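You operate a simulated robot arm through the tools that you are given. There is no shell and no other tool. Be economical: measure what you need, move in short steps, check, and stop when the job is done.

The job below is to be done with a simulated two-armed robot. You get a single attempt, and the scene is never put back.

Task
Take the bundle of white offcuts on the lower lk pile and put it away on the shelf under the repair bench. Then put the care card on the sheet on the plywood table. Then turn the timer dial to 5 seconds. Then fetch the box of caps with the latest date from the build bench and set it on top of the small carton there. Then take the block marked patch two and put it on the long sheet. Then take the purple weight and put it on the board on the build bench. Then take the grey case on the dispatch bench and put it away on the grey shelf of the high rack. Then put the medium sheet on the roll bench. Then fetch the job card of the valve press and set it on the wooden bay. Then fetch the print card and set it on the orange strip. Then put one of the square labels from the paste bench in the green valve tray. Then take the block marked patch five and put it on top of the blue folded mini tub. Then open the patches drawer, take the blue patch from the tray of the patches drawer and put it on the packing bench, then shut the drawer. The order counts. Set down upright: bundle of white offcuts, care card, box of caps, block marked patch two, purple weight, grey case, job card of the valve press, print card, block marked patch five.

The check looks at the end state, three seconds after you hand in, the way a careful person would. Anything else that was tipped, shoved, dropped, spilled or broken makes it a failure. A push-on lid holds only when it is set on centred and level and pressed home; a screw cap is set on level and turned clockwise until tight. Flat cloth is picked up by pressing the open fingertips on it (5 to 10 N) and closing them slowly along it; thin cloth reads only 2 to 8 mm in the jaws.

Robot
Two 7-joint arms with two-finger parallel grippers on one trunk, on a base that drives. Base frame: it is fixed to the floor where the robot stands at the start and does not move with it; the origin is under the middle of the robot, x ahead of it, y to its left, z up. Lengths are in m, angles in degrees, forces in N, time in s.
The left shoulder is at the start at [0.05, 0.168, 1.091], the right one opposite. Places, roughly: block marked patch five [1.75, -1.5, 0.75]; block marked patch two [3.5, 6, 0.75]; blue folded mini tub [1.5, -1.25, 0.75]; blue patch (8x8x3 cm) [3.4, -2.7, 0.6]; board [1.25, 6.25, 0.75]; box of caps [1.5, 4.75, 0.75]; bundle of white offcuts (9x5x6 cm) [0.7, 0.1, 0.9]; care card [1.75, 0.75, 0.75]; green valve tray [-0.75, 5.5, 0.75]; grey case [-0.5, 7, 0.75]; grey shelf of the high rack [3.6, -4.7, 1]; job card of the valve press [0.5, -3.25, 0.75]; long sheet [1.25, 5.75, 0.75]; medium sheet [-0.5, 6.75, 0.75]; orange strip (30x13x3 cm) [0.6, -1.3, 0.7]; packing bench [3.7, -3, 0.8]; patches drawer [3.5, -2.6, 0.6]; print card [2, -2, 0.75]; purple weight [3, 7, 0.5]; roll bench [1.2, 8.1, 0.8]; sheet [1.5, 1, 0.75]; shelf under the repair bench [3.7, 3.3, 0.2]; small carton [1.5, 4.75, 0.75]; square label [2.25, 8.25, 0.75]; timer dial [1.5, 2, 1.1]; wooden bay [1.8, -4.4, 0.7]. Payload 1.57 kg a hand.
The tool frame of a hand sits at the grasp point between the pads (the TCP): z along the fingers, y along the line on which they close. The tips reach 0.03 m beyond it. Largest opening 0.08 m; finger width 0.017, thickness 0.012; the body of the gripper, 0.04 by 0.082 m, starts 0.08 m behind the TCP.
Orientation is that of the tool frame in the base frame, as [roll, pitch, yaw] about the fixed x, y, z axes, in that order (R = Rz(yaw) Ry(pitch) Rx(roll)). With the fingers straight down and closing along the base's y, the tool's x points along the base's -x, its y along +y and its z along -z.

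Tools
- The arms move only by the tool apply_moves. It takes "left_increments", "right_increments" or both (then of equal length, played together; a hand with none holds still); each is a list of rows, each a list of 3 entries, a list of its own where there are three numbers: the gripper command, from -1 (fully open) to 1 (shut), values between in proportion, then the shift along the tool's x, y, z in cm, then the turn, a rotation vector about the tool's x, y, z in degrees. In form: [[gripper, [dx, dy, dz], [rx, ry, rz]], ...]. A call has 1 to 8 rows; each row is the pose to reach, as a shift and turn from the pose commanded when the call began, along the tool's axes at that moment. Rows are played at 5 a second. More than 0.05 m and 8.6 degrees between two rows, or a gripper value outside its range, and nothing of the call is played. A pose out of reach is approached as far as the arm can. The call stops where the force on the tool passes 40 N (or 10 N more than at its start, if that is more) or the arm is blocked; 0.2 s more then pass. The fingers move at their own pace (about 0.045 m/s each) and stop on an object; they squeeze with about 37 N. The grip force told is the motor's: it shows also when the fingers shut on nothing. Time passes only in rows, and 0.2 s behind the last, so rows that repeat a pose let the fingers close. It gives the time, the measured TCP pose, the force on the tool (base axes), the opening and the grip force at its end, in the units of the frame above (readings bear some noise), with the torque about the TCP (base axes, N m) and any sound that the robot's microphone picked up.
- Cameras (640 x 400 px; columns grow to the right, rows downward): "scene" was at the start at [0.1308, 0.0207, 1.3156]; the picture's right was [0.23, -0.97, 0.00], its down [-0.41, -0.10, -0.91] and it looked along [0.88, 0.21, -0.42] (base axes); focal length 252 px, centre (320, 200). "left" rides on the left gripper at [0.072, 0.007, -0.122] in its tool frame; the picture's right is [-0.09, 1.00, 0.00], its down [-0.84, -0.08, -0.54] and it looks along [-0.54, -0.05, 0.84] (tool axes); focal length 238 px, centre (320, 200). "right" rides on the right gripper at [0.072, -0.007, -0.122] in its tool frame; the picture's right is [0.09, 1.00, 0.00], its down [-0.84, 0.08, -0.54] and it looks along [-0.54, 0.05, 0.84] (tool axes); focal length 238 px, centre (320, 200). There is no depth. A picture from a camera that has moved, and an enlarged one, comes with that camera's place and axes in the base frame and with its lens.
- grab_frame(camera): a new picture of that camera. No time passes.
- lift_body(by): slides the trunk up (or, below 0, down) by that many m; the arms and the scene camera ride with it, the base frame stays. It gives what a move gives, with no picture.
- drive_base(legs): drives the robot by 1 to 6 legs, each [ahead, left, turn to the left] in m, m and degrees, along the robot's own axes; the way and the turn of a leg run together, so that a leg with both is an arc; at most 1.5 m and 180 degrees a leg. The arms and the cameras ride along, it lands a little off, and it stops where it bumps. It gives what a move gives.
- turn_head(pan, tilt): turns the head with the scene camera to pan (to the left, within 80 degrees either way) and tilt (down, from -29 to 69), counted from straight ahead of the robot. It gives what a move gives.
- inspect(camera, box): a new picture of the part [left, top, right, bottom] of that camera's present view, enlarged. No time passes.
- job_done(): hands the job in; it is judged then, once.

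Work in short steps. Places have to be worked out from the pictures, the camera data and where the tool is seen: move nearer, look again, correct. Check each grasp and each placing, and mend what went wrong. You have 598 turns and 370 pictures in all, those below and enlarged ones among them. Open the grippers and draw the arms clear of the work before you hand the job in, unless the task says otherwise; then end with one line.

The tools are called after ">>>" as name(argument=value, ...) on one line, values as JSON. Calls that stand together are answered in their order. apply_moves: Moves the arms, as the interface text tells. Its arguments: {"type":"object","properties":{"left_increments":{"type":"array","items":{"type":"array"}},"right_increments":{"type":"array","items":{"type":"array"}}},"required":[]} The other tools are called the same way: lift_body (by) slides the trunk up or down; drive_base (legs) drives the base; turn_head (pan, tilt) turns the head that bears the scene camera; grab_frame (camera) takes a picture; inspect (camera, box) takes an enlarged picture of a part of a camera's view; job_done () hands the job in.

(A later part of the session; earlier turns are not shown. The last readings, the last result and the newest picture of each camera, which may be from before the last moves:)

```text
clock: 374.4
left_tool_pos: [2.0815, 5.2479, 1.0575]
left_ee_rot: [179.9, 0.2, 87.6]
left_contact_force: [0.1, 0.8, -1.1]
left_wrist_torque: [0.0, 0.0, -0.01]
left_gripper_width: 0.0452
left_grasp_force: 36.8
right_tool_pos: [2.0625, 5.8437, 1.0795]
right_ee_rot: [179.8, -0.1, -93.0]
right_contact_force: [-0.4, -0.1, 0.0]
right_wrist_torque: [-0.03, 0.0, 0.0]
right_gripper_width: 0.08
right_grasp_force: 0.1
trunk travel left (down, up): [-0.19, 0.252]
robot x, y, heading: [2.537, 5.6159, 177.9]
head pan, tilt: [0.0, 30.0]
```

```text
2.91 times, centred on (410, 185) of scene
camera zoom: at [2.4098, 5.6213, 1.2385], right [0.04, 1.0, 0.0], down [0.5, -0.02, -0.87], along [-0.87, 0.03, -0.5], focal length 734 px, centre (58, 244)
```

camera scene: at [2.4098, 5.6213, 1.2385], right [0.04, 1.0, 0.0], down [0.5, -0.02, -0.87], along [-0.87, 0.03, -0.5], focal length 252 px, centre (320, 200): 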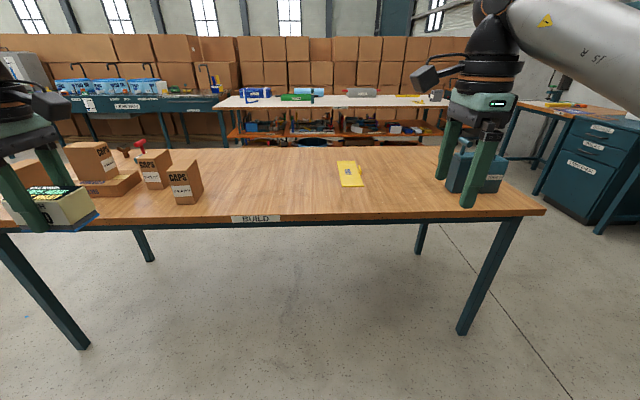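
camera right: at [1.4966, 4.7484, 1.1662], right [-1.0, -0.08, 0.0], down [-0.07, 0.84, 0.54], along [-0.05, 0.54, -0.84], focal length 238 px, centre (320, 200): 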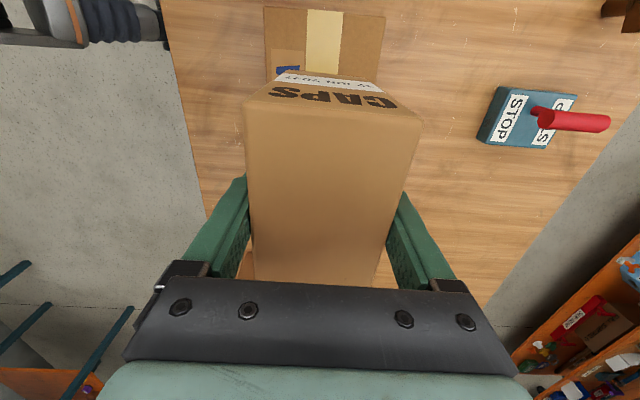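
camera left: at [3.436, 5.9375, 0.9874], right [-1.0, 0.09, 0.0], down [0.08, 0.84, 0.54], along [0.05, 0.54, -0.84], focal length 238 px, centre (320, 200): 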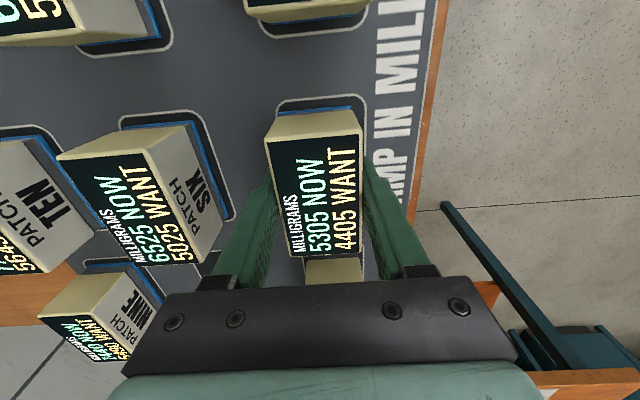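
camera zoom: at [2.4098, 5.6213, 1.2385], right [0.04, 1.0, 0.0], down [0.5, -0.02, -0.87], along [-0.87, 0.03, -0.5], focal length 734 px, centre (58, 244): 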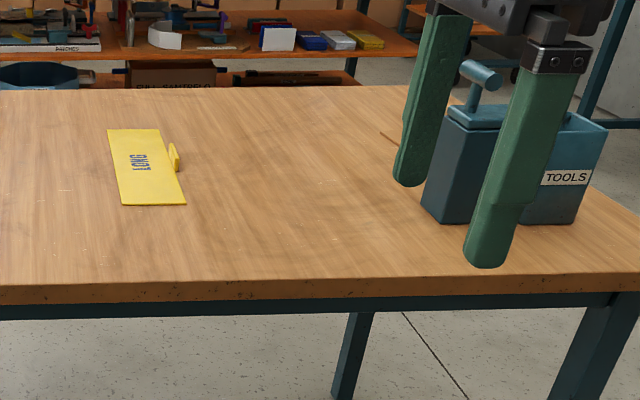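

The LONG sheet spans x 1.25–1.53, y 5.74–5.83. I rotate the left hand so the block's long side lies along the sheet, and drive into position.

>>> apply_moves(left_increments=[[1, [0, 0, 0], [0, 0, 8.5]], [1, [0, 0, 0], [0, 0, 17]], [1, [0, 0, 0], [0, 0, 25.5]], [1, [0, 0, 0], [0, 0, 34]], [1, [0, 0, 0], [0, 0, 42.5]], [1, [0, 0, 0], [0, 0, 51]], [1, [0, 0, 0], [0, 0, 59.5]], [1, [0, 0, 0], [0, 0, 68]]])

>>> apply_moves(left_increments=[[1, [0, 0, 0], [0, 0, 7]], [1, [0, 0, 0], [0, 0, 14]], [1, [0, 0, 0], [0, 0, 20]]])

>>> drive_base(legs=[[0, -0.52, 0], [0.45, 0, 2]])

>>> grab_frame(camera="left")

```text
clock: 376.2
left_tool_pos: [2.0813, 5.2478, 1.0559]
left_ee_rot: [179.8, 0.0, 19.3]
left_contact_force: [1.2, -0.7, -1.0]
left_wrist_torque: [0.0, 0.02, 0.03]
left_gripper_width: 0.0454
left_grasp_force: 37.0
right_tool_pos: [2.0633, 5.8439, 1.0815]
right_ee_rot: [179.8, -0.1, -92.9]
right_contact_force: [0.0, -1.2, 0.5]
right_wrist_torque: [0.01, 0.01, 0.0]
right_gripper_width: 0.0799
right_grasp_force: 0.0
trunk travel left (down, up): [-0.19, 0.252]
robot x, y, heading: [2.539, 5.6164, 177.6]
head pan, tilt: [0.0, 30.0]
```

```text
clock: 377.1
left_tool_pos: [2.0823, 5.2478, 1.0564]
left_ee_rot: [179.8, 0.0, -0.4]
left_contact_force: [0.5, -0.2, -1.9]
left_wrist_torque: [-0.02, 0.0, 0.0]
left_gripper_width: 0.0456
left_grasp_force: 37.0
right_tool_pos: [2.0636, 5.8441, 1.0818]
right_ee_rot: [179.8, -0.1, -93.0]
right_contact_force: [0.0, -1.0, 0.7]
right_wrist_torque: [-0.01, 0.02, 0.03]
right_gripper_width: 0.0801
right_grasp_force: 0.0
trunk travel left (down, up): [-0.19, 0.252]
robot x, y, heading: [2.5419, 5.6152, 177.8]
head pan, tilt: [0.0, 30.0]
```

```text
clock: 382.4
left_tool_pos: [1.6692, 5.7517, 1.0572]
left_ee_rot: [179.8, 0.0, 1.9]
left_contact_force: [-0.2, 0.3, -0.4]
left_wrist_torque: [0.01, 0.02, 0.01]
left_gripper_width: 0.0455
left_grasp_force: 36.7
right_tool_pos: [1.6267, 6.3469, 1.0813]
right_ee_rot: [179.8, -0.1, -90.7]
right_contact_force: [-0.2, 0.1, -0.3]
right_wrist_torque: [-0.01, -0.03, -0.03]
right_gripper_width: 0.0797
right_grasp_force: 0.2
trunk travel left (down, up): [-0.19, 0.252]
robot x, y, heading: [2.1142, 6.1384, -180.2]
head pan, tilt: [0.0, 30.0]
```

```text
263 pictures are left
camera left: at [1.7421, 5.7487, 1.1776], right [-0.06, -1.0, 0.0], down [-0.84, 0.05, 0.54], along [-0.54, 0.03, -0.84], focal length 238 px, centre (320, 200)
```

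left: 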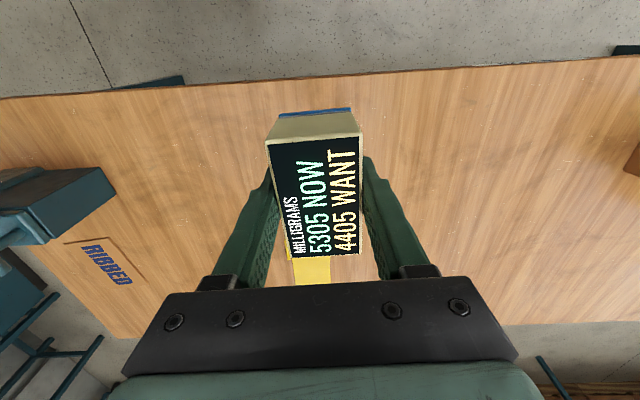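

>>> drive_base(legs=[[0.09, 0, 0]])

>>> apply_moves(left_increments=[[1, [-4.5, -1.2, 0], [0, 0, 0.6]], [1, [-9, -2.4, 0], [0, 0, 1.2]], [1, [-13, -3, 4], [0, 0, 1.9]]])

>>> grab_frame(camera="left")

>>> grab_frame(camera="scene")

```text
clock: 383.5
left_tool_pos: [1.5789, 5.7525, 1.0563]
left_ee_rot: [179.9, -0.1, 1.8]
left_contact_force: [0.2, 0.3, -1.3]
left_wrist_torque: [0.0, -0.04, -0.02]
left_gripper_width: 0.0454
left_grasp_force: 37.2
right_tool_pos: [1.5381, 6.3471, 1.0813]
right_ee_rot: [179.7, -0.1, -90.9]
right_contact_force: [-0.2, 0.2, 0.1]
right_wrist_torque: [0.01, -0.01, 0.03]
right_gripper_width: 0.08
right_grasp_force: 0.0
trunk travel left (down, up): [-0.19, 0.252]
robot x, y, heading: [2.0203, 6.1387, 179.8]
head pan, tilt: [0.0, 30.0]
```

```text
refused: row 3 steps farther than a row can; nothing moved
```

```text
262 pictures are left
camera left: at [1.653, 5.7491, 1.1775], right [-0.06, -1.0, 0.0], down [-0.84, 0.05, 0.54], along [-0.54, 0.03, -0.84], focal length 238 px, centre (320, 200)
```

left: 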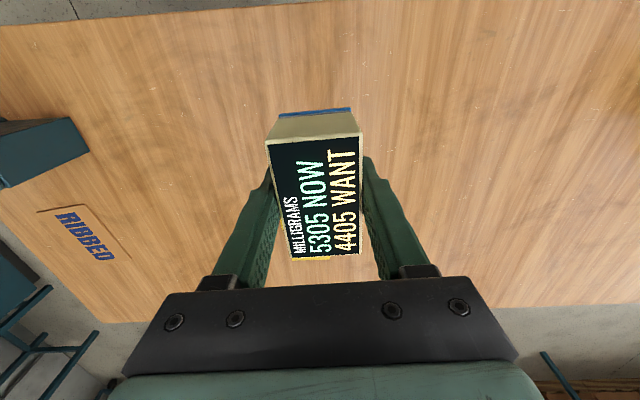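

```text
261 pictures are left
camera scene: at [1.8932, 6.1382, 1.2384], right [0.0, 1.0, 0.0], down [0.5, 0.0, -0.87], along [-0.87, 0.0, -0.5], focal length 252 px, centre (320, 200)
```

scene: 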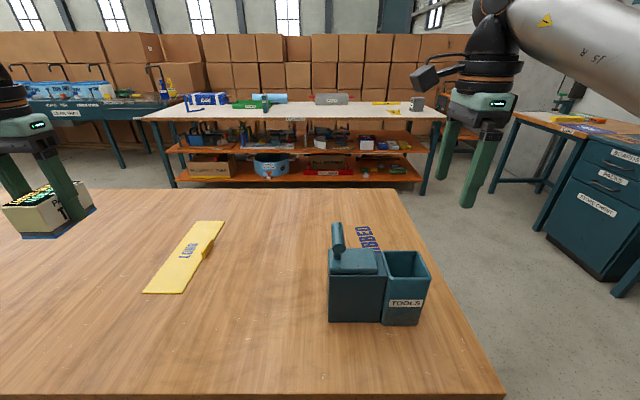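

>>> apply_moves(left_increments=[[1, [-4, -1.2, 0], [0, 0, 0.6]], [1, [-8, -2.4, 0], [0, 0, 1.2]], [1, [-12, -3.5, 0], [0, 0, 1.9]], [1, [-13, -3.5, 4], [0, 0, 1.9]], [1, [-13, -3.5, 8], [0, 0, 1.9]]])

>>> grab_frame(camera="left")

>>> grab_frame(camera="scene")

```text
clock: 384.7
left_tool_pos: [1.4578, 5.7824, 0.9746]
left_ee_rot: [180.0, -0.1, -0.2]
left_contact_force: [0.0, -0.2, -2.2]
left_wrist_torque: [-0.01, 0.01, 0.0]
left_gripper_width: 0.0456
left_grasp_force: 37.1
left hand out of reach, approached as far as the arm can: row 3, 4, 5
right_tool_pos: [1.5392, 6.3484, 1.0813]
right_ee_rot: [179.8, -0.1, -90.8]
right_contact_force: [0.7, 0.0, 0.6]
right_wrist_torque: [0.03, 0.02, -0.03]
right_gripper_width: 0.0801
right_grasp_force: 0.1
trunk travel left (down, up): [-0.19, 0.252]
robot x, y, heading: [2.0271, 6.1397, 180.1]
head pan, tilt: [0.0, 30.0]
```

```text
260 pictures are left
camera left: at [1.5314, 5.7767, 1.0966], right [-0.09, -1.0, 0.0], down [-0.84, 0.08, 0.54], along [-0.54, 0.05, -0.84], focal length 238 px, centre (320, 200)
```

left: 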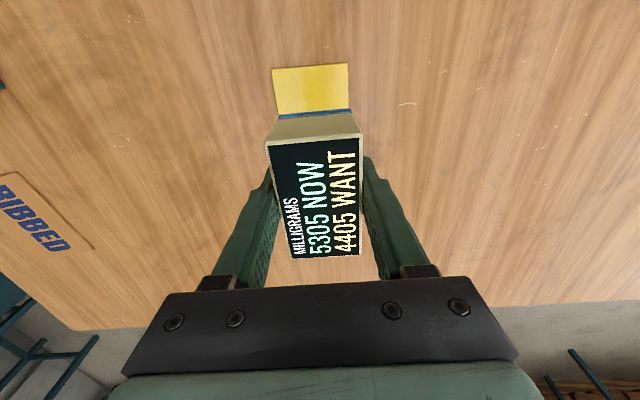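

```text
259 pictures are left
camera scene: at [1.8941, 6.1385, 1.2386], right [0.0, 1.0, 0.0], down [0.5, 0.0, -0.87], along [-0.87, 0.0, -0.5], focal length 252 px, centre (320, 200)
```

scene: 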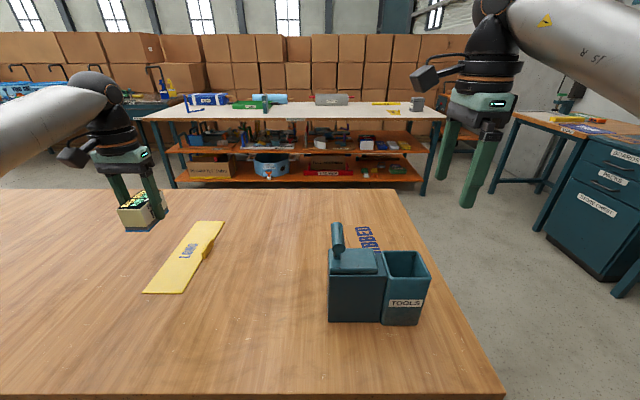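

Well over the sheet. Lower 11 cm, then creep to contact.

>>> apply_moves(left_increments=[[1, [0, -0.5, 4], [0, 0, 0]], [1, [0, -0.5, 8], [0, 0, 0]], [1, [0, -0.5, 11.5], [0, 0, 0]]])

>>> lift_body(by=-0.01)

>>> grab_frame(camera="scene")

```text
clock: 385.5
left_tool_pos: [1.4575, 5.7881, 0.8565]
left_ee_rot: [179.9, -0.1, -0.1]
left_contact_force: [0.3, 0.0, -1.7]
left_wrist_torque: [0.01, -0.05, -0.01]
left_gripper_width: 0.0456
left_grasp_force: 36.6
right_tool_pos: [1.5381, 6.348, 1.0814]
right_ee_rot: [179.9, -0.1, -90.8]
right_contact_force: [-0.6, -0.3, -0.5]
right_wrist_torque: [0.0, 0.0, -0.02]
right_gripper_width: 0.0797
right_grasp_force: 0.0
trunk travel left (down, up): [-0.19, 0.252]
robot x, y, heading: [2.0202, 6.1392, 179.9]
head pan, tilt: [0.0, 30.0]
```

```text
clock: 386.0
left_tool_pos: [1.4584, 5.7877, 0.8482]
left_ee_rot: [180.0, -0.1, -0.1]
left_contact_force: [-0.4, -0.4, -1.6]
left_wrist_torque: [-0.02, 0.01, -0.01]
left_gripper_width: 0.0455
left_grasp_force: 37.1
right_tool_pos: [1.5388, 6.3487, 1.0707]
right_ee_rot: [179.9, 0.0, -90.8]
right_contact_force: [-0.2, 0.5, -0.8]
right_wrist_torque: [-0.01, -0.02, 0.01]
right_gripper_width: 0.0801
right_grasp_force: 0.1
trunk travel left (down, up): [-0.18, 0.262]
robot x, y, heading: [2.021, 6.1373, 180.3]
head pan, tilt: [0.0, 30.0]
```

```text
258 pictures are left
camera scene: at [1.894, 6.1383, 1.2285], right [0.0, 1.0, 0.0], down [0.5, 0.0, -0.87], along [-0.87, 0.0, -0.5], focal length 252 px, centre (320, 200)
```

scene: 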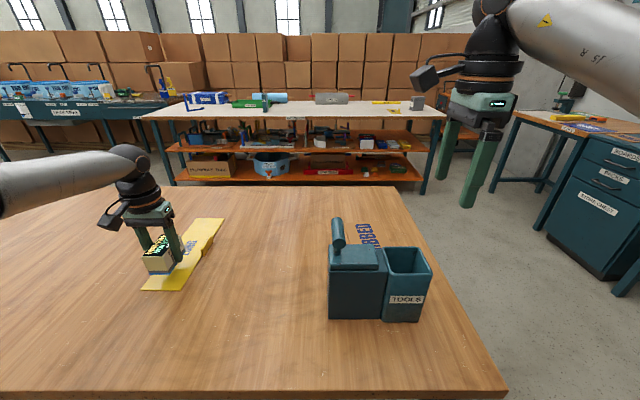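

>>> lift_body(by=-0.008)

>>> lift_body(by=-0.007)

```text
clock: 386.6
left_tool_pos: [1.4587, 5.7872, 0.8403]
left_ee_rot: [179.8, -0.1, -0.1]
left_contact_force: [-0.2, 0.6, -2.0]
left_wrist_torque: [0.01, 0.03, -0.02]
left_gripper_width: 0.0454
left_grasp_force: 37.0
right_tool_pos: [1.5391, 6.3476, 1.0635]
right_ee_rot: [179.8, -0.1, -90.8]
right_contact_force: [0.7, -0.2, -0.5]
right_wrist_torque: [0.02, 0.02, 0.03]
right_gripper_width: 0.0801
right_grasp_force: 0.0
trunk travel left (down, up): [-0.172, 0.27]
robot x, y, heading: [2.0192, 6.1409, 180.0]
head pan, tilt: [0.0, 30.0]
```

```text
clock: 387.2
left_tool_pos: [1.4596, 5.7877, 0.8334]
left_ee_rot: [179.8, -0.1, 0.0]
left_contact_force: [-0.8, 0.6, -1.2]
left_wrist_torque: [-0.01, -0.01, 0.01]
left_gripper_width: 0.0451
left_grasp_force: 37.5
right_tool_pos: [1.5391, 6.3476, 1.056]
right_ee_rot: [179.8, -0.1, -90.7]
right_contact_force: [0.6, -0.2, 0.3]
right_wrist_torque: [0.01, 0.0, 0.01]
right_gripper_width: 0.0801
right_grasp_force: 0.1
trunk travel left (down, up): [-0.165, 0.277]
robot x, y, heading: [2.0212, 6.1429, 179.7]
head pan, tilt: [0.0, 30.0]
```

>>> lift_body(by=-0.006)

>>> lift_body(by=-0.006)

>>> inspect(camera="scene", box=[90, 180, 250, 300])

```text
clock: 387.7
left_tool_pos: [1.4573, 5.7878, 0.8277]
left_ee_rot: [179.9, -0.1, -0.1]
left_contact_force: [-0.2, 0.0, -0.9]
left_wrist_torque: [0.01, 0.0, 0.01]
left_gripper_width: 0.0454
left_grasp_force: 36.8
right_tool_pos: [1.5406, 6.3475, 1.0493]
right_ee_rot: [179.8, -0.1, -90.8]
right_contact_force: [0.9, -1.0, -0.4]
right_wrist_torque: [0.0, -0.03, -0.02]
right_gripper_width: 0.0802
right_grasp_force: 0.0
trunk travel left (down, up): [-0.159, 0.283]
robot x, y, heading: [2.0244, 6.1403, 180.0]
head pan, tilt: [0.0, 30.0]
```

```text
clock: 388.3
left_tool_pos: [1.4591, 5.7875, 0.8211]
left_ee_rot: [179.9, -0.1, 0.0]
left_contact_force: [-0.7, -0.7, -1.3]
left_wrist_torque: [0.04, -0.01, 0.0]
left_gripper_width: 0.0455
left_grasp_force: 37.3
right_tool_pos: [1.5383, 6.3472, 1.0432]
right_ee_rot: [179.8, -0.1, -90.8]
right_contact_force: [0.2, -0.4, 0.0]
right_wrist_torque: [0.01, -0.01, -0.02]
right_gripper_width: 0.0801
right_grasp_force: 0.2
trunk travel left (down, up): [-0.153, 0.289]
robot x, y, heading: [2.0274, 6.1432, 179.8]
head pan, tilt: [0.0, 30.0]
```

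```text
3.33 times, centred on (170, 240) of scene
camera zoom: at [1.8939, 6.1383, 1.2015], right [0.0, 1.0, 0.0], down [0.5, 0.0, -0.87], along [-0.87, 0.0, -0.5], focal length 841 px, centre (820, 67)
```

zoom: 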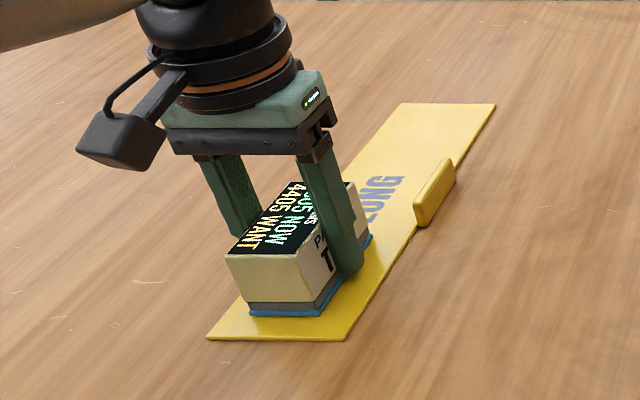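

>>> lift_body(by=-0.006)

>>> lift_body(by=-0.005)

```text
clock: 388.8
left_tool_pos: [1.4583, 5.7876, 0.8202]
left_ee_rot: [179.8, 0.3, 0.0]
left_contact_force: [0.9, -3.8, 20.7]
left_wrist_torque: [0.15, -0.69, -0.06]
left_gripper_width: 0.0459
left_grasp_force: 36.9
right_tool_pos: [1.5406, 6.3481, 1.0397]
right_ee_rot: [179.8, -0.1, -90.8]
right_contact_force: [0.7, 0.6, -0.5]
right_wrist_torque: [0.01, 0.01, 0.0]
right_gripper_width: 0.0802
right_grasp_force: 0.1
trunk travel left (down, up): [-0.147, 0.295]
robot x, y, heading: [2.024, 6.1396, 180.0]
head pan, tilt: [0.0, 30.0]
```

```text
clock: 389.3
left_tool_pos: [1.4569, 5.7881, 0.8201]
left_ee_rot: [179.9, 0.7, 0.0]
left_contact_force: [6.7, 0.3, 13.9]
left_wrist_torque: [0.06, -0.8, 0.03]
left_gripper_width: 0.0452
left_grasp_force: 36.5
right_tool_pos: [1.539, 6.348, 1.0341]
right_ee_rot: [179.7, -0.1, -90.9]
right_contact_force: [-0.2, 0.2, -1.3]
right_wrist_torque: [0.0, 0.0, 0.02]
right_gripper_width: 0.0802
right_grasp_force: 0.0
trunk travel left (down, up): [-0.144, 0.299]
robot x, y, heading: [2.0256, 6.137, 180.2]
head pan, tilt: [0.0, 30.0]
stopped: the force on the tool passed its limit (the readings are from after the stop); the commanded pose is now the measured one
```

Contact. I ease up slightly, release, and raise.

>>> lift_body(by=0.004)

>>> apply_moves(left_increments=[[0.5, [0, 0, 0], [0, 0, 0]], [-0.2, [0, 0, 0], [0, 0, 0]], [-1, [0, 0, 0], [0, 0, 0]], [-1, [0, 0, 0], [0, 0, 0]], [-1, [0, 0, -4], [0, 0, 0]], [-1, [0, 0, -8], [0, 0, 0]], [-1, [0, 0, -12], [0, 0, 0]], [-1, [2, 0, -16], [0, 0, 0]]])

>>> inspect(camera="scene", box=[90, 180, 250, 300])

```text
clock: 389.8
left_tool_pos: [1.456, 5.7867, 0.8207]
left_ee_rot: [179.9, 0.5, 0.0]
left_contact_force: [0.9, 0.8, 1.5]
left_wrist_torque: [0.13, -0.06, -0.01]
left_gripper_width: 0.0457
left_grasp_force: 36.5
right_tool_pos: [1.5402, 6.3472, 1.0379]
right_ee_rot: [179.9, -0.1, -90.9]
right_contact_force: [0.4, 1.0, -0.1]
right_wrist_torque: [-0.01, 0.01, 0.0]
right_gripper_width: 0.0798
right_grasp_force: 0.0
trunk travel left (down, up): [-0.148, 0.295]
robot x, y, heading: [2.022, 6.1409, 180.0]
head pan, tilt: [0.0, 30.0]
```

```text
clock: 391.6
left_tool_pos: [1.4815, 5.7869, 0.9819]
left_ee_rot: [179.8, 0.6, 0.1]
left_contact_force: [0.7, -0.8, -0.5]
left_wrist_torque: [0.03, 0.0, 0.0]
left_gripper_width: 0.0802
left_grasp_force: 0.1
right_tool_pos: [1.5393, 6.3481, 1.0387]
right_ee_rot: [179.8, -0.1, -90.8]
right_contact_force: [0.1, 0.5, 0.2]
right_wrist_torque: [0.01, 0.0, 0.02]
right_gripper_width: 0.0802
right_grasp_force: 0.0
trunk travel left (down, up): [-0.148, 0.295]
robot x, y, heading: [2.0259, 6.1421, 179.9]
head pan, tilt: [0.0, 30.0]
```

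```text
3.33 times, centred on (170, 240) of scene
camera zoom: at [1.8943, 6.1383, 1.1957], right [0.0, 1.0, 0.0], down [0.5, 0.0, -0.87], along [-0.87, 0.0, -0.5], focal length 841 px, centre (820, 67)
```

zoom: 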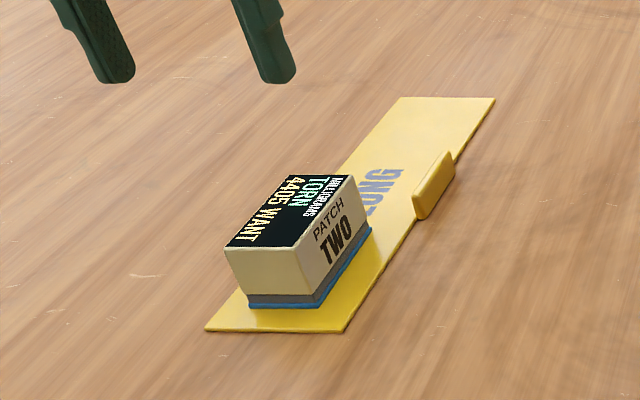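

Patch two rests on the sheet. Next the purple weight on the lower shelf near (2.93, 6.92, 0.45). I back off, turn east and look.

>>> drive_base(legs=[[-0.22, 0, 0], [0, 0, -90], [0, 0, -90]])

>>> turn_head(pan=45, tilt=35)

>>> grab_frame(camera="scene")

```text
clock: 395.3
left_tool_pos: [1.6006, 6.2336, 0.9793]
left_ee_rot: [178.2, -1.3, -40.6]
left_contact_force: [0.0, -1.3, 0.5]
left_wrist_torque: [-0.02, -0.01, 0.07]
left_gripper_width: 0.0798
left_grasp_force: 0.0
right_tool_pos: [2.0291, 6.6214, 1.0373]
right_ee_rot: [179.8, -0.1, -133.6]
right_contact_force: [0.2, -0.3, 0.1]
right_wrist_torque: [0.02, 0.01, 0.01]
right_gripper_width: 0.0803
right_grasp_force: 0.0
trunk travel left (down, up): [-0.148, 0.295]
robot x, y, heading: [2.2412, 6.1356, 136.8]
head pan, tilt: [0.0, 30.0]
stopped in leg 2: the force on the tool passed its limit (the readings are from after the stop); the commanded pose is now the measured one
```

```text
clock: 396.4
left_tool_pos: [1.5999, 6.2343, 0.9778]
left_ee_rot: [178.2, -1.2, -40.6]
left_contact_force: [2.0, -3.4, 0.4]
left_wrist_torque: [-0.05, -0.01, 0.15]
left_gripper_width: 0.08
left_grasp_force: 0.0
right_tool_pos: [2.0292, 6.6211, 1.0375]
right_ee_rot: [179.7, 0.0, -133.9]
right_contact_force: [-1.2, 0.9, -0.1]
right_wrist_torque: [0.03, 0.03, 0.01]
right_gripper_width: 0.08
right_grasp_force: 0.1
trunk travel left (down, up): [-0.148, 0.295]
robot x, y, heading: [2.2444, 6.1353, 136.9]
head pan, tilt: [45.0, 35.0]
```

```text
255 pictures are left
camera scene: at [2.126, 6.1613, 1.1879], right [-0.03, 1.0, 0.0], down [0.57, 0.02, -0.82], along [-0.82, -0.03, -0.57], focal length 252 px, centre (320, 200)
```

scene: 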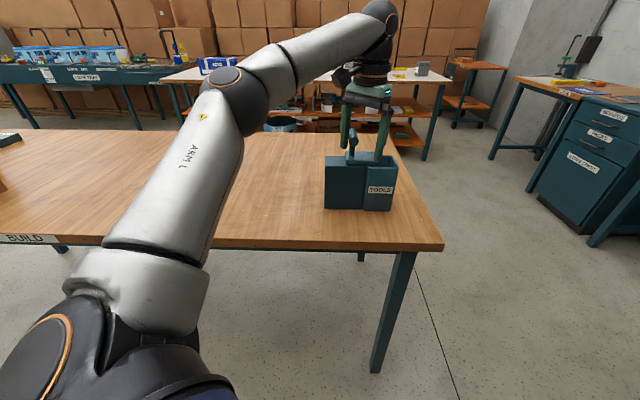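

The left finger touched the TOOLS box handle during the turn; comparing corners, the box has not moved noticeably. I raise the trunk straight up to clear it, then check.

>>> lift_body(by=0.2)

>>> inspect(camera="scene", box=[280, 130, 480, 260])

```text
clock: 398.6
left_tool_pos: [1.601, 6.2349, 1.179]
left_ee_rot: [178.3, -1.2, -40.6]
left_contact_force: [-0.3, 0.2, -0.1]
left_wrist_torque: [-0.02, 0.01, -0.01]
left_gripper_width: 0.08
left_grasp_force: 0.0
right_tool_pos: [2.0288, 6.6201, 1.2371]
right_ee_rot: [179.9, -0.1, -133.7]
right_contact_force: [0.0, -0.2, 0.3]
right_wrist_torque: [0.03, -0.01, 0.01]
right_gripper_width: 0.0799
right_grasp_force: 0.0
trunk travel left (down, up): [-0.348, 0.095]
robot x, y, heading: [2.2398, 6.1413, 136.9]
head pan, tilt: [45.0, 35.0]
```

```text
3.08 times, centred on (380, 195) of scene
camera zoom: at [2.1258, 6.1617, 1.3878], right [-0.03, 1.0, 0.0], down [0.57, 0.02, -0.82], along [-0.82, -0.03, -0.57], focal length 776 px, centre (135, 215)
```

zoom: 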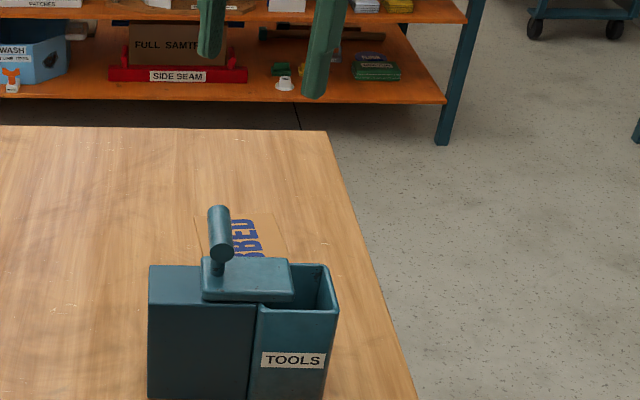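

>>> inspect(camera="scene", box=[315, 185, 395, 235])

>>> grab_frame(camera="left")

```text
8.00 times, centred on (355, 210) of scene
camera zoom: at [2.1258, 6.1617, 1.3878], right [-0.03, 1.0, 0.0], down [0.57, 0.02, -0.82], along [-0.82, -0.03, -0.57], focal length 2019 px, centre (40, 120)
```

zoom: 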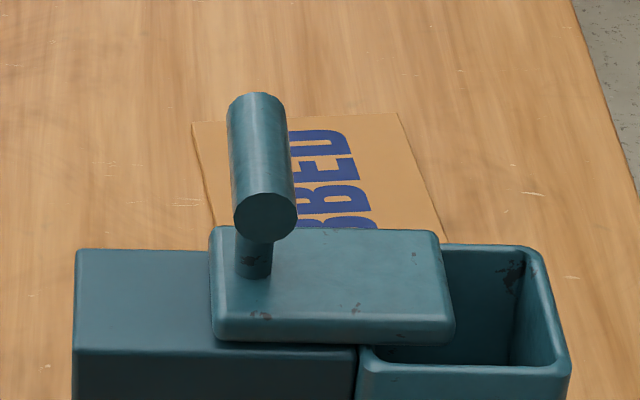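

```text
252 pictures are left
camera left: at [1.6524, 6.1885, 1.3019], right [-0.72, -0.69, 0.03], down [-0.58, 0.62, 0.52], along [-0.38, 0.36, -0.85], focal length 238 px, centre (320, 200)
```

left: 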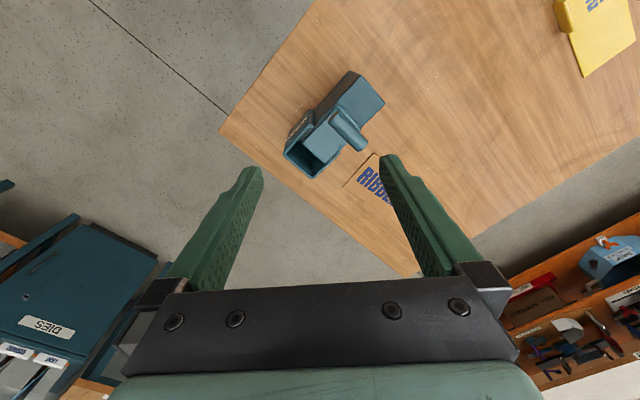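

The plate with the cylinder handle on the TOOLS box was pushed about 4 cm north (it should sit over the left block). I will put it back: face west again and line the left hand (closing along y) with its handle.

>>> drive_base(legs=[[0, 0, 43], [0, -0.45, 0]])

>>> grab_frame(camera="left")

>>> turn_head(pan=30, tilt=35)

>>> grab_frame(camera="scene")

```text
clock: 403.3
left_tool_pos: [1.7077, 6.2238, 1.1802]
left_ee_rot: [178.3, -1.2, 2.6]
left_contact_force: [0.0, 1.0, 0.6]
left_wrist_torque: [-0.02, 0.02, 0.02]
left_gripper_width: 0.0799
left_grasp_force: 0.1
right_tool_pos: [1.7557, 6.7997, 1.2375]
right_ee_rot: [179.8, -0.1, -90.5]
right_contact_force: [0.3, -0.5, 0.0]
right_wrist_torque: [-0.01, -0.01, 0.02]
right_gripper_width: 0.0797
right_grasp_force: 0.1
trunk travel left (down, up): [-0.348, 0.095]
robot x, y, heading: [2.2464, 6.5928, -179.7]
head pan, tilt: [45.0, 35.0]
```

```text
251 pictures are left
camera left: at [1.7785, 6.2256, 1.3021], right [-0.05, -1.0, 0.03], down [-0.85, 0.06, 0.52], along [-0.52, 0.0, -0.85], focal length 238 px, centre (320, 200)
```

left: 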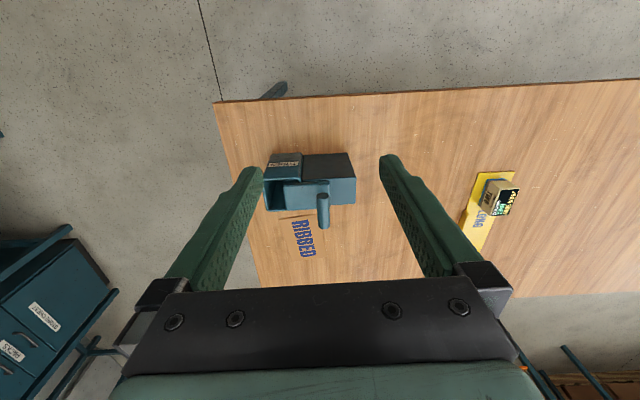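

```text
clock: 404.1
left_tool_pos: [1.7075, 6.2243, 1.1795]
left_ee_rot: [178.2, -1.3, 2.6]
left_contact_force: [0.2, -0.9, -0.6]
left_wrist_torque: [0.04, 0.02, 0.01]
left_gripper_width: 0.08
left_grasp_force: 0.0
right_tool_pos: [1.7557, 6.7988, 1.2382]
right_ee_rot: [179.8, -0.1, -90.4]
right_contact_force: [-0.6, -0.9, 0.2]
right_wrist_torque: [-0.04, -0.02, 0.03]
right_gripper_width: 0.0799
right_grasp_force: 0.1
trunk travel left (down, up): [-0.348, 0.095]
robot x, y, heading: [2.2425, 6.5922, -179.8]
head pan, tilt: [30.0, 35.0]
```

```text
250 pictures are left
camera scene: at [2.1264, 6.5477, 1.3878], right [-0.5, 0.86, 0.0], down [0.5, 0.29, -0.82], along [-0.71, -0.41, -0.57], focal length 252 px, centre (320, 200)
```

scene: 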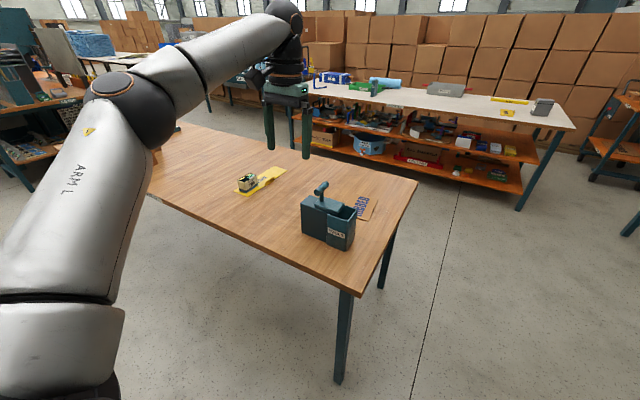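

I measure the plate at y 6.205–6.293 (was ≈6.16–6.25), x unchanged. Handle at (1.545, 6.222). I drive forward to bring the left hand above the handle.

>>> drive_base(legs=[[0.165, 0, 0]])

>>> apply_moves(left_increments=[[-1, [0, 0, 4], [0, 0, 0]], [-1, [0, 0, 8], [0, 0, 0]], [-1, [0, 0, 12], [0, 0, 0]]])

>>> grab_frame(camera="left")

```text
clock: 405.6
left_tool_pos: [1.5451, 6.2216, 1.1792]
left_ee_rot: [178.2, -1.3, 2.6]
left_contact_force: [-0.3, 0.1, 0.0]
left_wrist_torque: [-0.01, -0.01, 0.03]
left_gripper_width: 0.08
left_grasp_force: 0.0
right_tool_pos: [1.5922, 6.7967, 1.2382]
right_ee_rot: [179.9, 0.0, -90.3]
right_contact_force: [-0.2, 0.1, 0.4]
right_wrist_torque: [-0.01, -0.03, -0.03]
right_gripper_width: 0.0799
right_grasp_force: 0.0
trunk travel left (down, up): [-0.348, 0.095]
robot x, y, heading: [2.0747, 6.59, -179.8]
head pan, tilt: [30.0, 35.0]
```

```text
clock: 406.4
left_tool_pos: [1.5505, 6.2171, 1.0566]
left_ee_rot: [178.4, -1.2, 2.7]
left_contact_force: [-0.3, 0.1, 0.7]
left_wrist_torque: [0.0, 0.01, 0.01]
left_gripper_width: 0.0801
left_grasp_force: 0.0
right_tool_pos: [1.5921, 6.7976, 1.2374]
right_ee_rot: [179.7, 0.0, -90.4]
right_contact_force: [-0.7, 1.1, 0.4]
right_wrist_torque: [-0.02, -0.02, 0.01]
right_gripper_width: 0.08
right_grasp_force: 0.1
trunk travel left (down, up): [-0.348, 0.095]
robot x, y, heading: [2.0779, 6.5911, -179.7]
head pan, tilt: [30.0, 35.0]
```

```text
249 pictures are left
camera left: at [1.6203, 6.2188, 1.18], right [-0.04, -1.0, 0.03], down [-0.85, 0.05, 0.52], along [-0.52, 0.0, -0.85], focal length 238 px, centre (320, 200)
```

left: 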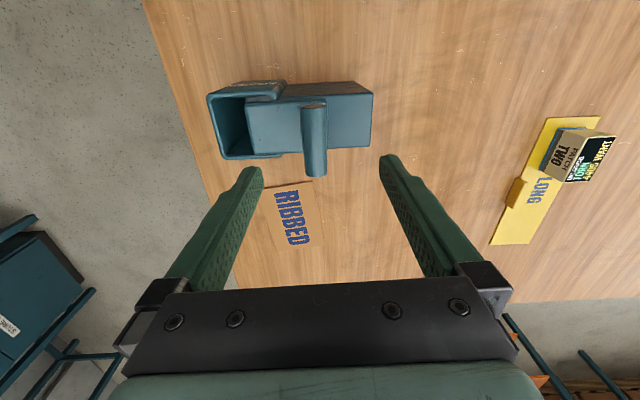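

>>> inspect(camera="left", box=[200, 60, 400, 190])

```text
3.08 times, centred on (300, 125) of left
camera zoom: at [1.6203, 6.2188, 1.18], right [-0.04, -1.0, 0.03], down [-0.85, 0.05, 0.52], along [-0.52, 0.0, -0.85], focal length 733 px, centre (382, 431)
```

zoom: 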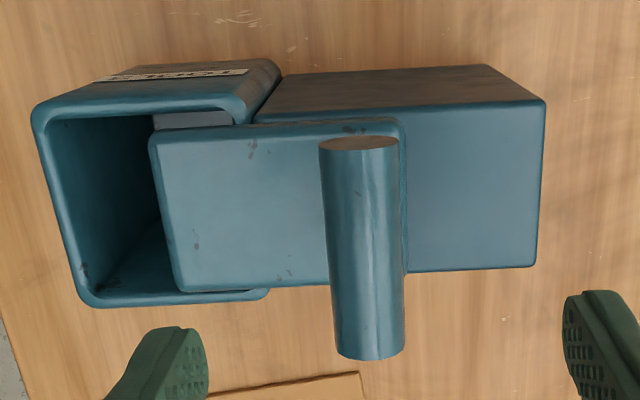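

The plate must move about 4.4 cm south (toward the block's far side). I lower over the handle and close on it.

>>> apply_moves(left_increments=[[-1, [0, -0.4, 3], [0, 0, 0]], [-1, [0, -0.8, 6], [0, 0, 0]], [-1, [0, -0.8, 8.2], [0, 0, 0]], [0, [0, -0.8, 8.2], [0, 0, 0]], [1, [0, -0.8, 8.2], [0, 0, 0]], [1, [0, -0.8, 8.2], [0, 0, 0]], [1, [0, -0.8, 8.2], [0, 0, 0]]])

>>> grab_frame(camera="left")

```text
clock: 407.9
left_tool_pos: [1.5514, 6.22, 0.9761]
left_ee_rot: [178.1, -1.3, 2.9]
left_contact_force: [-1.5, -12.9, 3.9]
left_wrist_torque: [-0.09, 0.0, -0.22]
left_gripper_width: 0.0226
left_grasp_force: 17.1
right_tool_pos: [1.5907, 6.7964, 1.2388]
right_ee_rot: [179.7, -0.1, -90.4]
right_contact_force: [0.1, 0.1, 0.2]
right_wrist_torque: [0.01, 0.02, -0.01]
right_gripper_width: 0.08
right_grasp_force: 0.1
trunk travel left (down, up): [-0.348, 0.095]
robot x, y, heading: [2.0761, 6.59, -179.5]
head pan, tilt: [30.0, 35.0]
```

```text
247 pictures are left
camera left: at [1.62, 6.2226, 1.0992], right [-0.04, -1.0, 0.03], down [-0.85, 0.05, 0.52], along [-0.52, 0.0, -0.85], focal length 238 px, centre (320, 200)
```

left: 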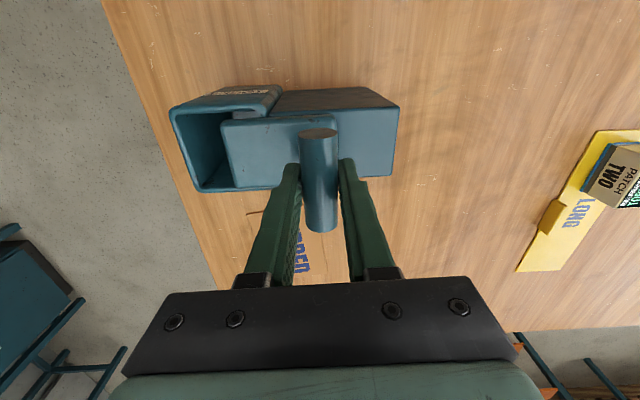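

>>> apply_moves(left_increments=[[1, [0, 0.5, 0], [0, 0, 0]], [1, [0, 1.5, 0], [0, 0, 0]], [1, [0, 2.5, 0], [0, 0, 0]], [1, [0, 3.5, 0], [0, 0, 0]], [1, [0, 4.8, 0], [0, 0, 0]]])

>>> inspect(camera="left", box=[160, 60, 420, 220])

```text
clock: 409.1
left_tool_pos: [1.5491, 6.1759, 0.9767]
left_ee_rot: [178.2, -1.3, 2.6]
left_contact_force: [-15.4, 2.2, -16.4]
left_wrist_torque: [0.06, 0.21, -0.61]
left_gripper_width: 0.0221
left_grasp_force: 34.6
right_tool_pos: [1.5892, 6.7971, 1.2363]
right_ee_rot: [-180.0, 0.1, -90.4]
right_contact_force: [0.1, -0.2, 0.6]
right_wrist_torque: [0.0, -0.01, -0.01]
right_gripper_width: 0.0801
right_grasp_force: 0.1
trunk travel left (down, up): [-0.348, 0.095]
robot x, y, heading: [2.078, 6.5956, -179.9]
head pan, tilt: [30.0, 35.0]
```

```text
2.46 times, centred on (290, 140) of left
camera zoom: at [1.6198, 6.1769, 1.0994], right [-0.05, -1.0, 0.03], down [-0.85, 0.05, 0.52], along [-0.52, 0.0, -0.85], focal length 587 px, centre (394, 348)
```

zoom: 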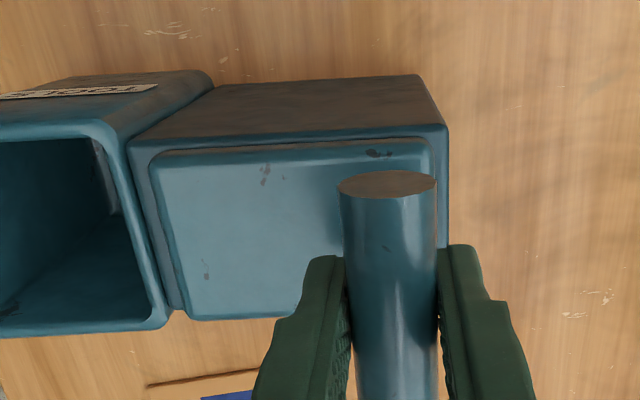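

The plate is back over its block, evenly nested. Release and rise straight up.

>>> apply_moves(left_increments=[[0, [0, -0.3, 0], [0, 0, 0]], [-1, [0, -0.3, 0], [0, 0, 0]], [-1, [0, -0.3, 0], [0, 0, 0]], [-1, [0, -0.3, -4], [0, 0, 0]], [-1, [0, -0.3, -8], [0, 0, 0]], [-1, [0, -0.3, -12], [0, 0, 0]], [-1, [0, -0.3, -16], [0, 0, 0]], [-1, [0, -0.3, -20], [0, 0, 0]]])

>>> grab_frame(camera="scene")

```text
clock: 410.9
left_tool_pos: [1.5465, 6.1853, 1.1822]
left_ee_rot: [178.2, -1.3, 2.7]
left_contact_force: [1.6, 0.2, -0.8]
left_wrist_torque: [0.01, 0.01, 0.01]
left_gripper_width: 0.0803
left_grasp_force: 0.2
right_tool_pos: [1.5924, 6.7985, 1.2376]
right_ee_rot: [179.9, 0.0, -90.5]
right_contact_force: [-0.8, 1.1, -0.7]
right_wrist_torque: [0.01, -0.03, 0.04]
right_gripper_width: 0.0799
right_grasp_force: 0.1
trunk travel left (down, up): [-0.348, 0.095]
robot x, y, heading: [2.0767, 6.5939, -179.7]
head pan, tilt: [30.0, 35.0]
```

```text
245 pictures are left
camera scene: at [1.9631, 6.5471, 1.3878], right [-0.5, 0.86, 0.0], down [0.49, 0.29, -0.82], along [-0.71, -0.41, -0.57], focal length 252 px, centre (320, 200)
```

scene: 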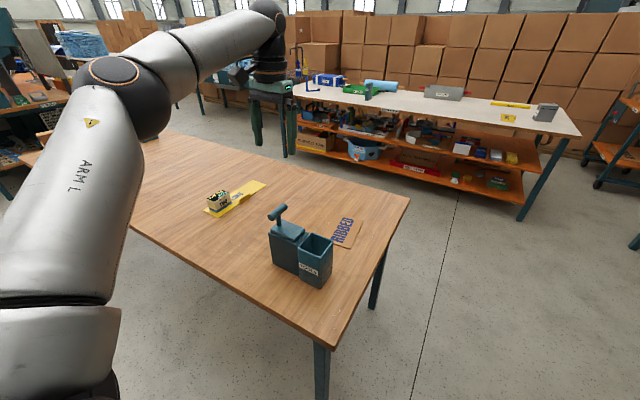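

Restored. The board (RIBBED) is at about (1.34, 6.29). Now turn around to the east table with raised hands.

>>> drive_base(legs=[[-0.12, 0, 0], [0, 0, -90], [0, 0, -90]])

>>> turn_head(pan=20, tilt=45)

>>> grab_frame(camera="scene")

```text
clock: 419.9
left_tool_pos: [2.737, 6.9902, 1.18]
left_ee_rot: [178.2, -1.3, -178.2]
left_contact_force: [0.0, -0.4, -0.7]
left_wrist_torque: [-0.01, 0.01, -0.02]
left_gripper_width: 0.0801
left_grasp_force: 0.1
right_tool_pos: [2.6784, 6.3786, 1.2379]
right_ee_rot: [179.8, -0.1, 88.6]
right_contact_force: [0.7, -0.8, 0.1]
right_wrist_torque: [-0.02, -0.01, 0.0]
right_gripper_width: 0.08
right_grasp_force: 0.0
trunk travel left (down, up): [-0.348, 0.095]
robot x, y, heading: [2.1962, 6.5892, -0.8]
head pan, tilt: [30.0, 35.0]
```

```text
clock: 420.6
left_tool_pos: [2.7371, 6.9915, 1.1802]
left_ee_rot: [178.3, -1.1, -178.2]
left_contact_force: [0.6, -0.8, 0.0]
left_wrist_torque: [0.0, -0.02, 0.02]
left_gripper_width: 0.08
left_grasp_force: 0.1
right_tool_pos: [2.6789, 6.3789, 1.2376]
right_ee_rot: [179.8, -0.2, 88.5]
right_contact_force: [0.1, -0.5, 0.5]
right_wrist_torque: [-0.04, 0.01, -0.01]
right_gripper_width: 0.0801
right_grasp_force: 0.0
trunk travel left (down, up): [-0.348, 0.095]
robot x, y, heading: [2.1954, 6.5973, -0.5]
head pan, tilt: [20.0, 45.0]
```

```text
244 pictures are left
camera scene: at [2.3151, 6.6186, 1.3731], right [0.33, -0.94, 0.0], down [-0.67, -0.23, -0.71], along [0.67, 0.24, -0.71], focal length 252 px, centre (320, 200)
```

scene: 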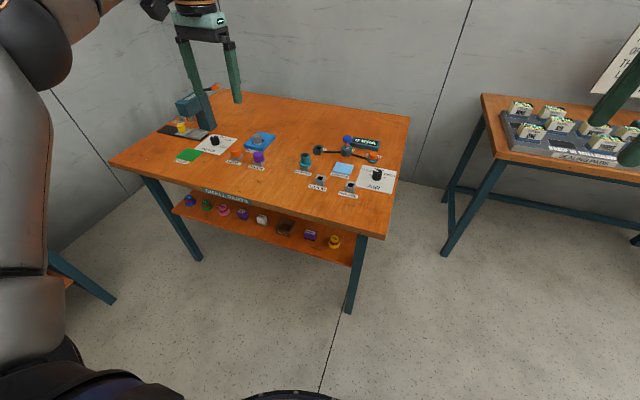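

>>> inspect(camera="scene", box=[160, 170, 370, 280])

>>> inspect(camera="scene", box=[150, 90, 410, 220])

```text
3.05 times, centred on (265, 225) of scene
camera zoom: at [2.3151, 6.6186, 1.3731], right [0.33, -0.94, 0.0], down [-0.67, -0.23, -0.71], along [0.67, 0.24, -0.71], focal length 769 px, centre (488, 124)
```

zoom: 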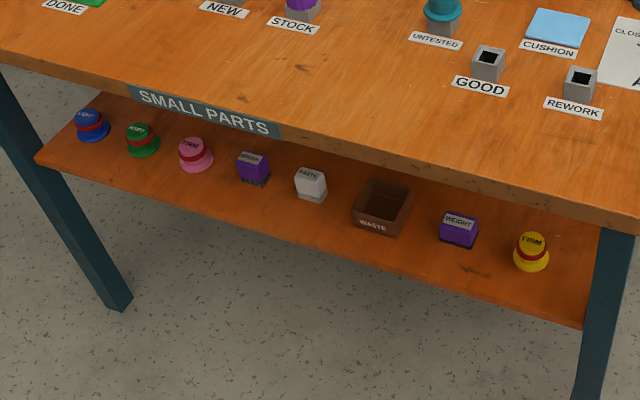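

```text
2.46 times, centred on (280, 155) of scene
camera zoom: at [2.3151, 6.6186, 1.3731], right [0.33, -0.94, 0.0], down [-0.67, -0.23, -0.71], along [0.67, 0.24, -0.71], focal length 621 px, centre (418, 311)
```

zoom: 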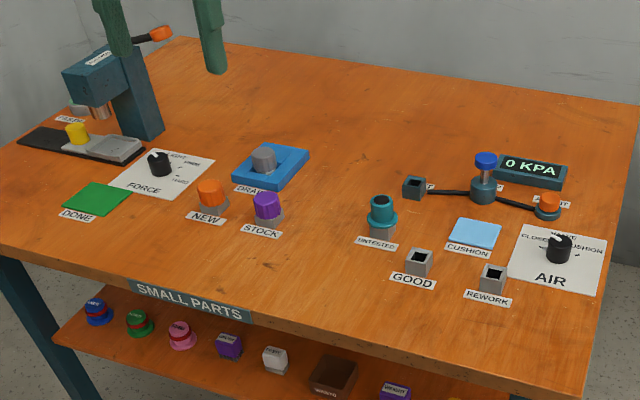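

The purple "WEIGHT" block is on the lower shelf at about (2.93, 6.89, 0.49), under the table edge (x 2.80). I use the right hand: first turn it back to the flipped orientation.

>>> apply_moves(right_increments=[[-1, [0, 0, 0], [0, 0, 8.5]], [-1, [0, 0, 0], [0, 0, 17]], [-1, [0, 0, 0], [0, 0, 25.5]], [-1, [0, 0, 0], [0, 0, 34]], [-1, [0, 0, 0], [0, 0, 42.5]], [-1, [0, 0, 0], [0, 0, 51]], [-1, [0, 0, 0], [0, 0, 59.5]], [-1, [0, 0, 0], [0, 0, 68]]])

>>> apply_moves(right_increments=[[-1, [0, 0, 0], [0, 0, 7]], [-1, [0, 0, 0], [0, 0, 14]], [-1, [0, 0, 0], [0, 0, 21]], [-1, [0, 0, 0], [0, 0, 21]]])

>>> apply_moves(right_increments=[[-1, [0, 0, 3], [0, 6.3, 0]], [-1, [0, 0, 6], [0, 12.5, 0]], [-1, [0, 0, 9], [0, 18.8, 0]], [-1, [0, 0, 12], [0, 25, 0]], [-1, [0, 0, 15], [0, 31.3, 0]], [-1, [0, 0, 18], [0, 37.5, 0]], [-1, [0, 0, 21], [0, 43.8, 0]], [-1, [0, 0, 24], [0, 50, 0]]])

```text
clock: 422.4
left_tool_pos: [2.7371, 6.9915, 1.1819]
left_ee_rot: [178.2, -1.2, -178.2]
left_contact_force: [0.6, 0.3, 0.9]
left_wrist_torque: [-0.03, 0.0, 0.01]
left_gripper_width: 0.0801
left_grasp_force: 0.0
right_tool_pos: [2.679, 6.3785, 1.2381]
right_ee_rot: [180.0, -0.1, 20.5]
right_contact_force: [-0.9, -0.5, -0.4]
right_wrist_torque: [0.02, 0.01, 0.02]
right_gripper_width: 0.0798
right_grasp_force: 0.1
trunk travel left (down, up): [-0.348, 0.095]
robot x, y, heading: [2.1949, 6.5925, -0.7]
head pan, tilt: [20.0, 45.0]
```

```text
clock: 423.4
left_tool_pos: [2.7368, 6.9913, 1.1808]
left_ee_rot: [178.2, -1.3, -178.2]
left_contact_force: [0.6, -0.7, 0.6]
left_wrist_torque: [0.0, -0.02, -0.03]
left_gripper_width: 0.0801
left_grasp_force: 0.0
right_tool_pos: [2.6794, 6.3798, 1.2371]
right_ee_rot: [-179.8, -0.3, -0.5]
right_contact_force: [0.3, 0.3, 0.0]
right_wrist_torque: [-0.03, 0.02, -0.01]
right_gripper_width: 0.0802
right_grasp_force: 0.2
trunk travel left (down, up): [-0.348, 0.095]
robot x, y, heading: [2.1979, 6.5902, -0.6]
head pan, tilt: [20.0, 45.0]
```

```text
clock: 425.2
left_tool_pos: [2.7374, 6.9906, 1.1804]
left_ee_rot: [178.3, -1.2, -178.3]
left_contact_force: [0.3, 0.2, -0.4]
left_wrist_torque: [-0.03, -0.02, 0.03]
left_gripper_width: 0.0803
left_grasp_force: 0.1
right_tool_pos: [2.6804, 6.3779, 0.9981]
right_ee_rot: [-179.8, -50.3, -0.5]
right_contact_force: [-0.4, -0.4, 0.5]
right_wrist_torque: [-0.01, 0.0, -0.01]
right_gripper_width: 0.08
right_grasp_force: 0.1
trunk travel left (down, up): [-0.348, 0.095]
robot x, y, heading: [2.1944, 6.5957, -0.5]
head pan, tilt: [20.0, 45.0]
```

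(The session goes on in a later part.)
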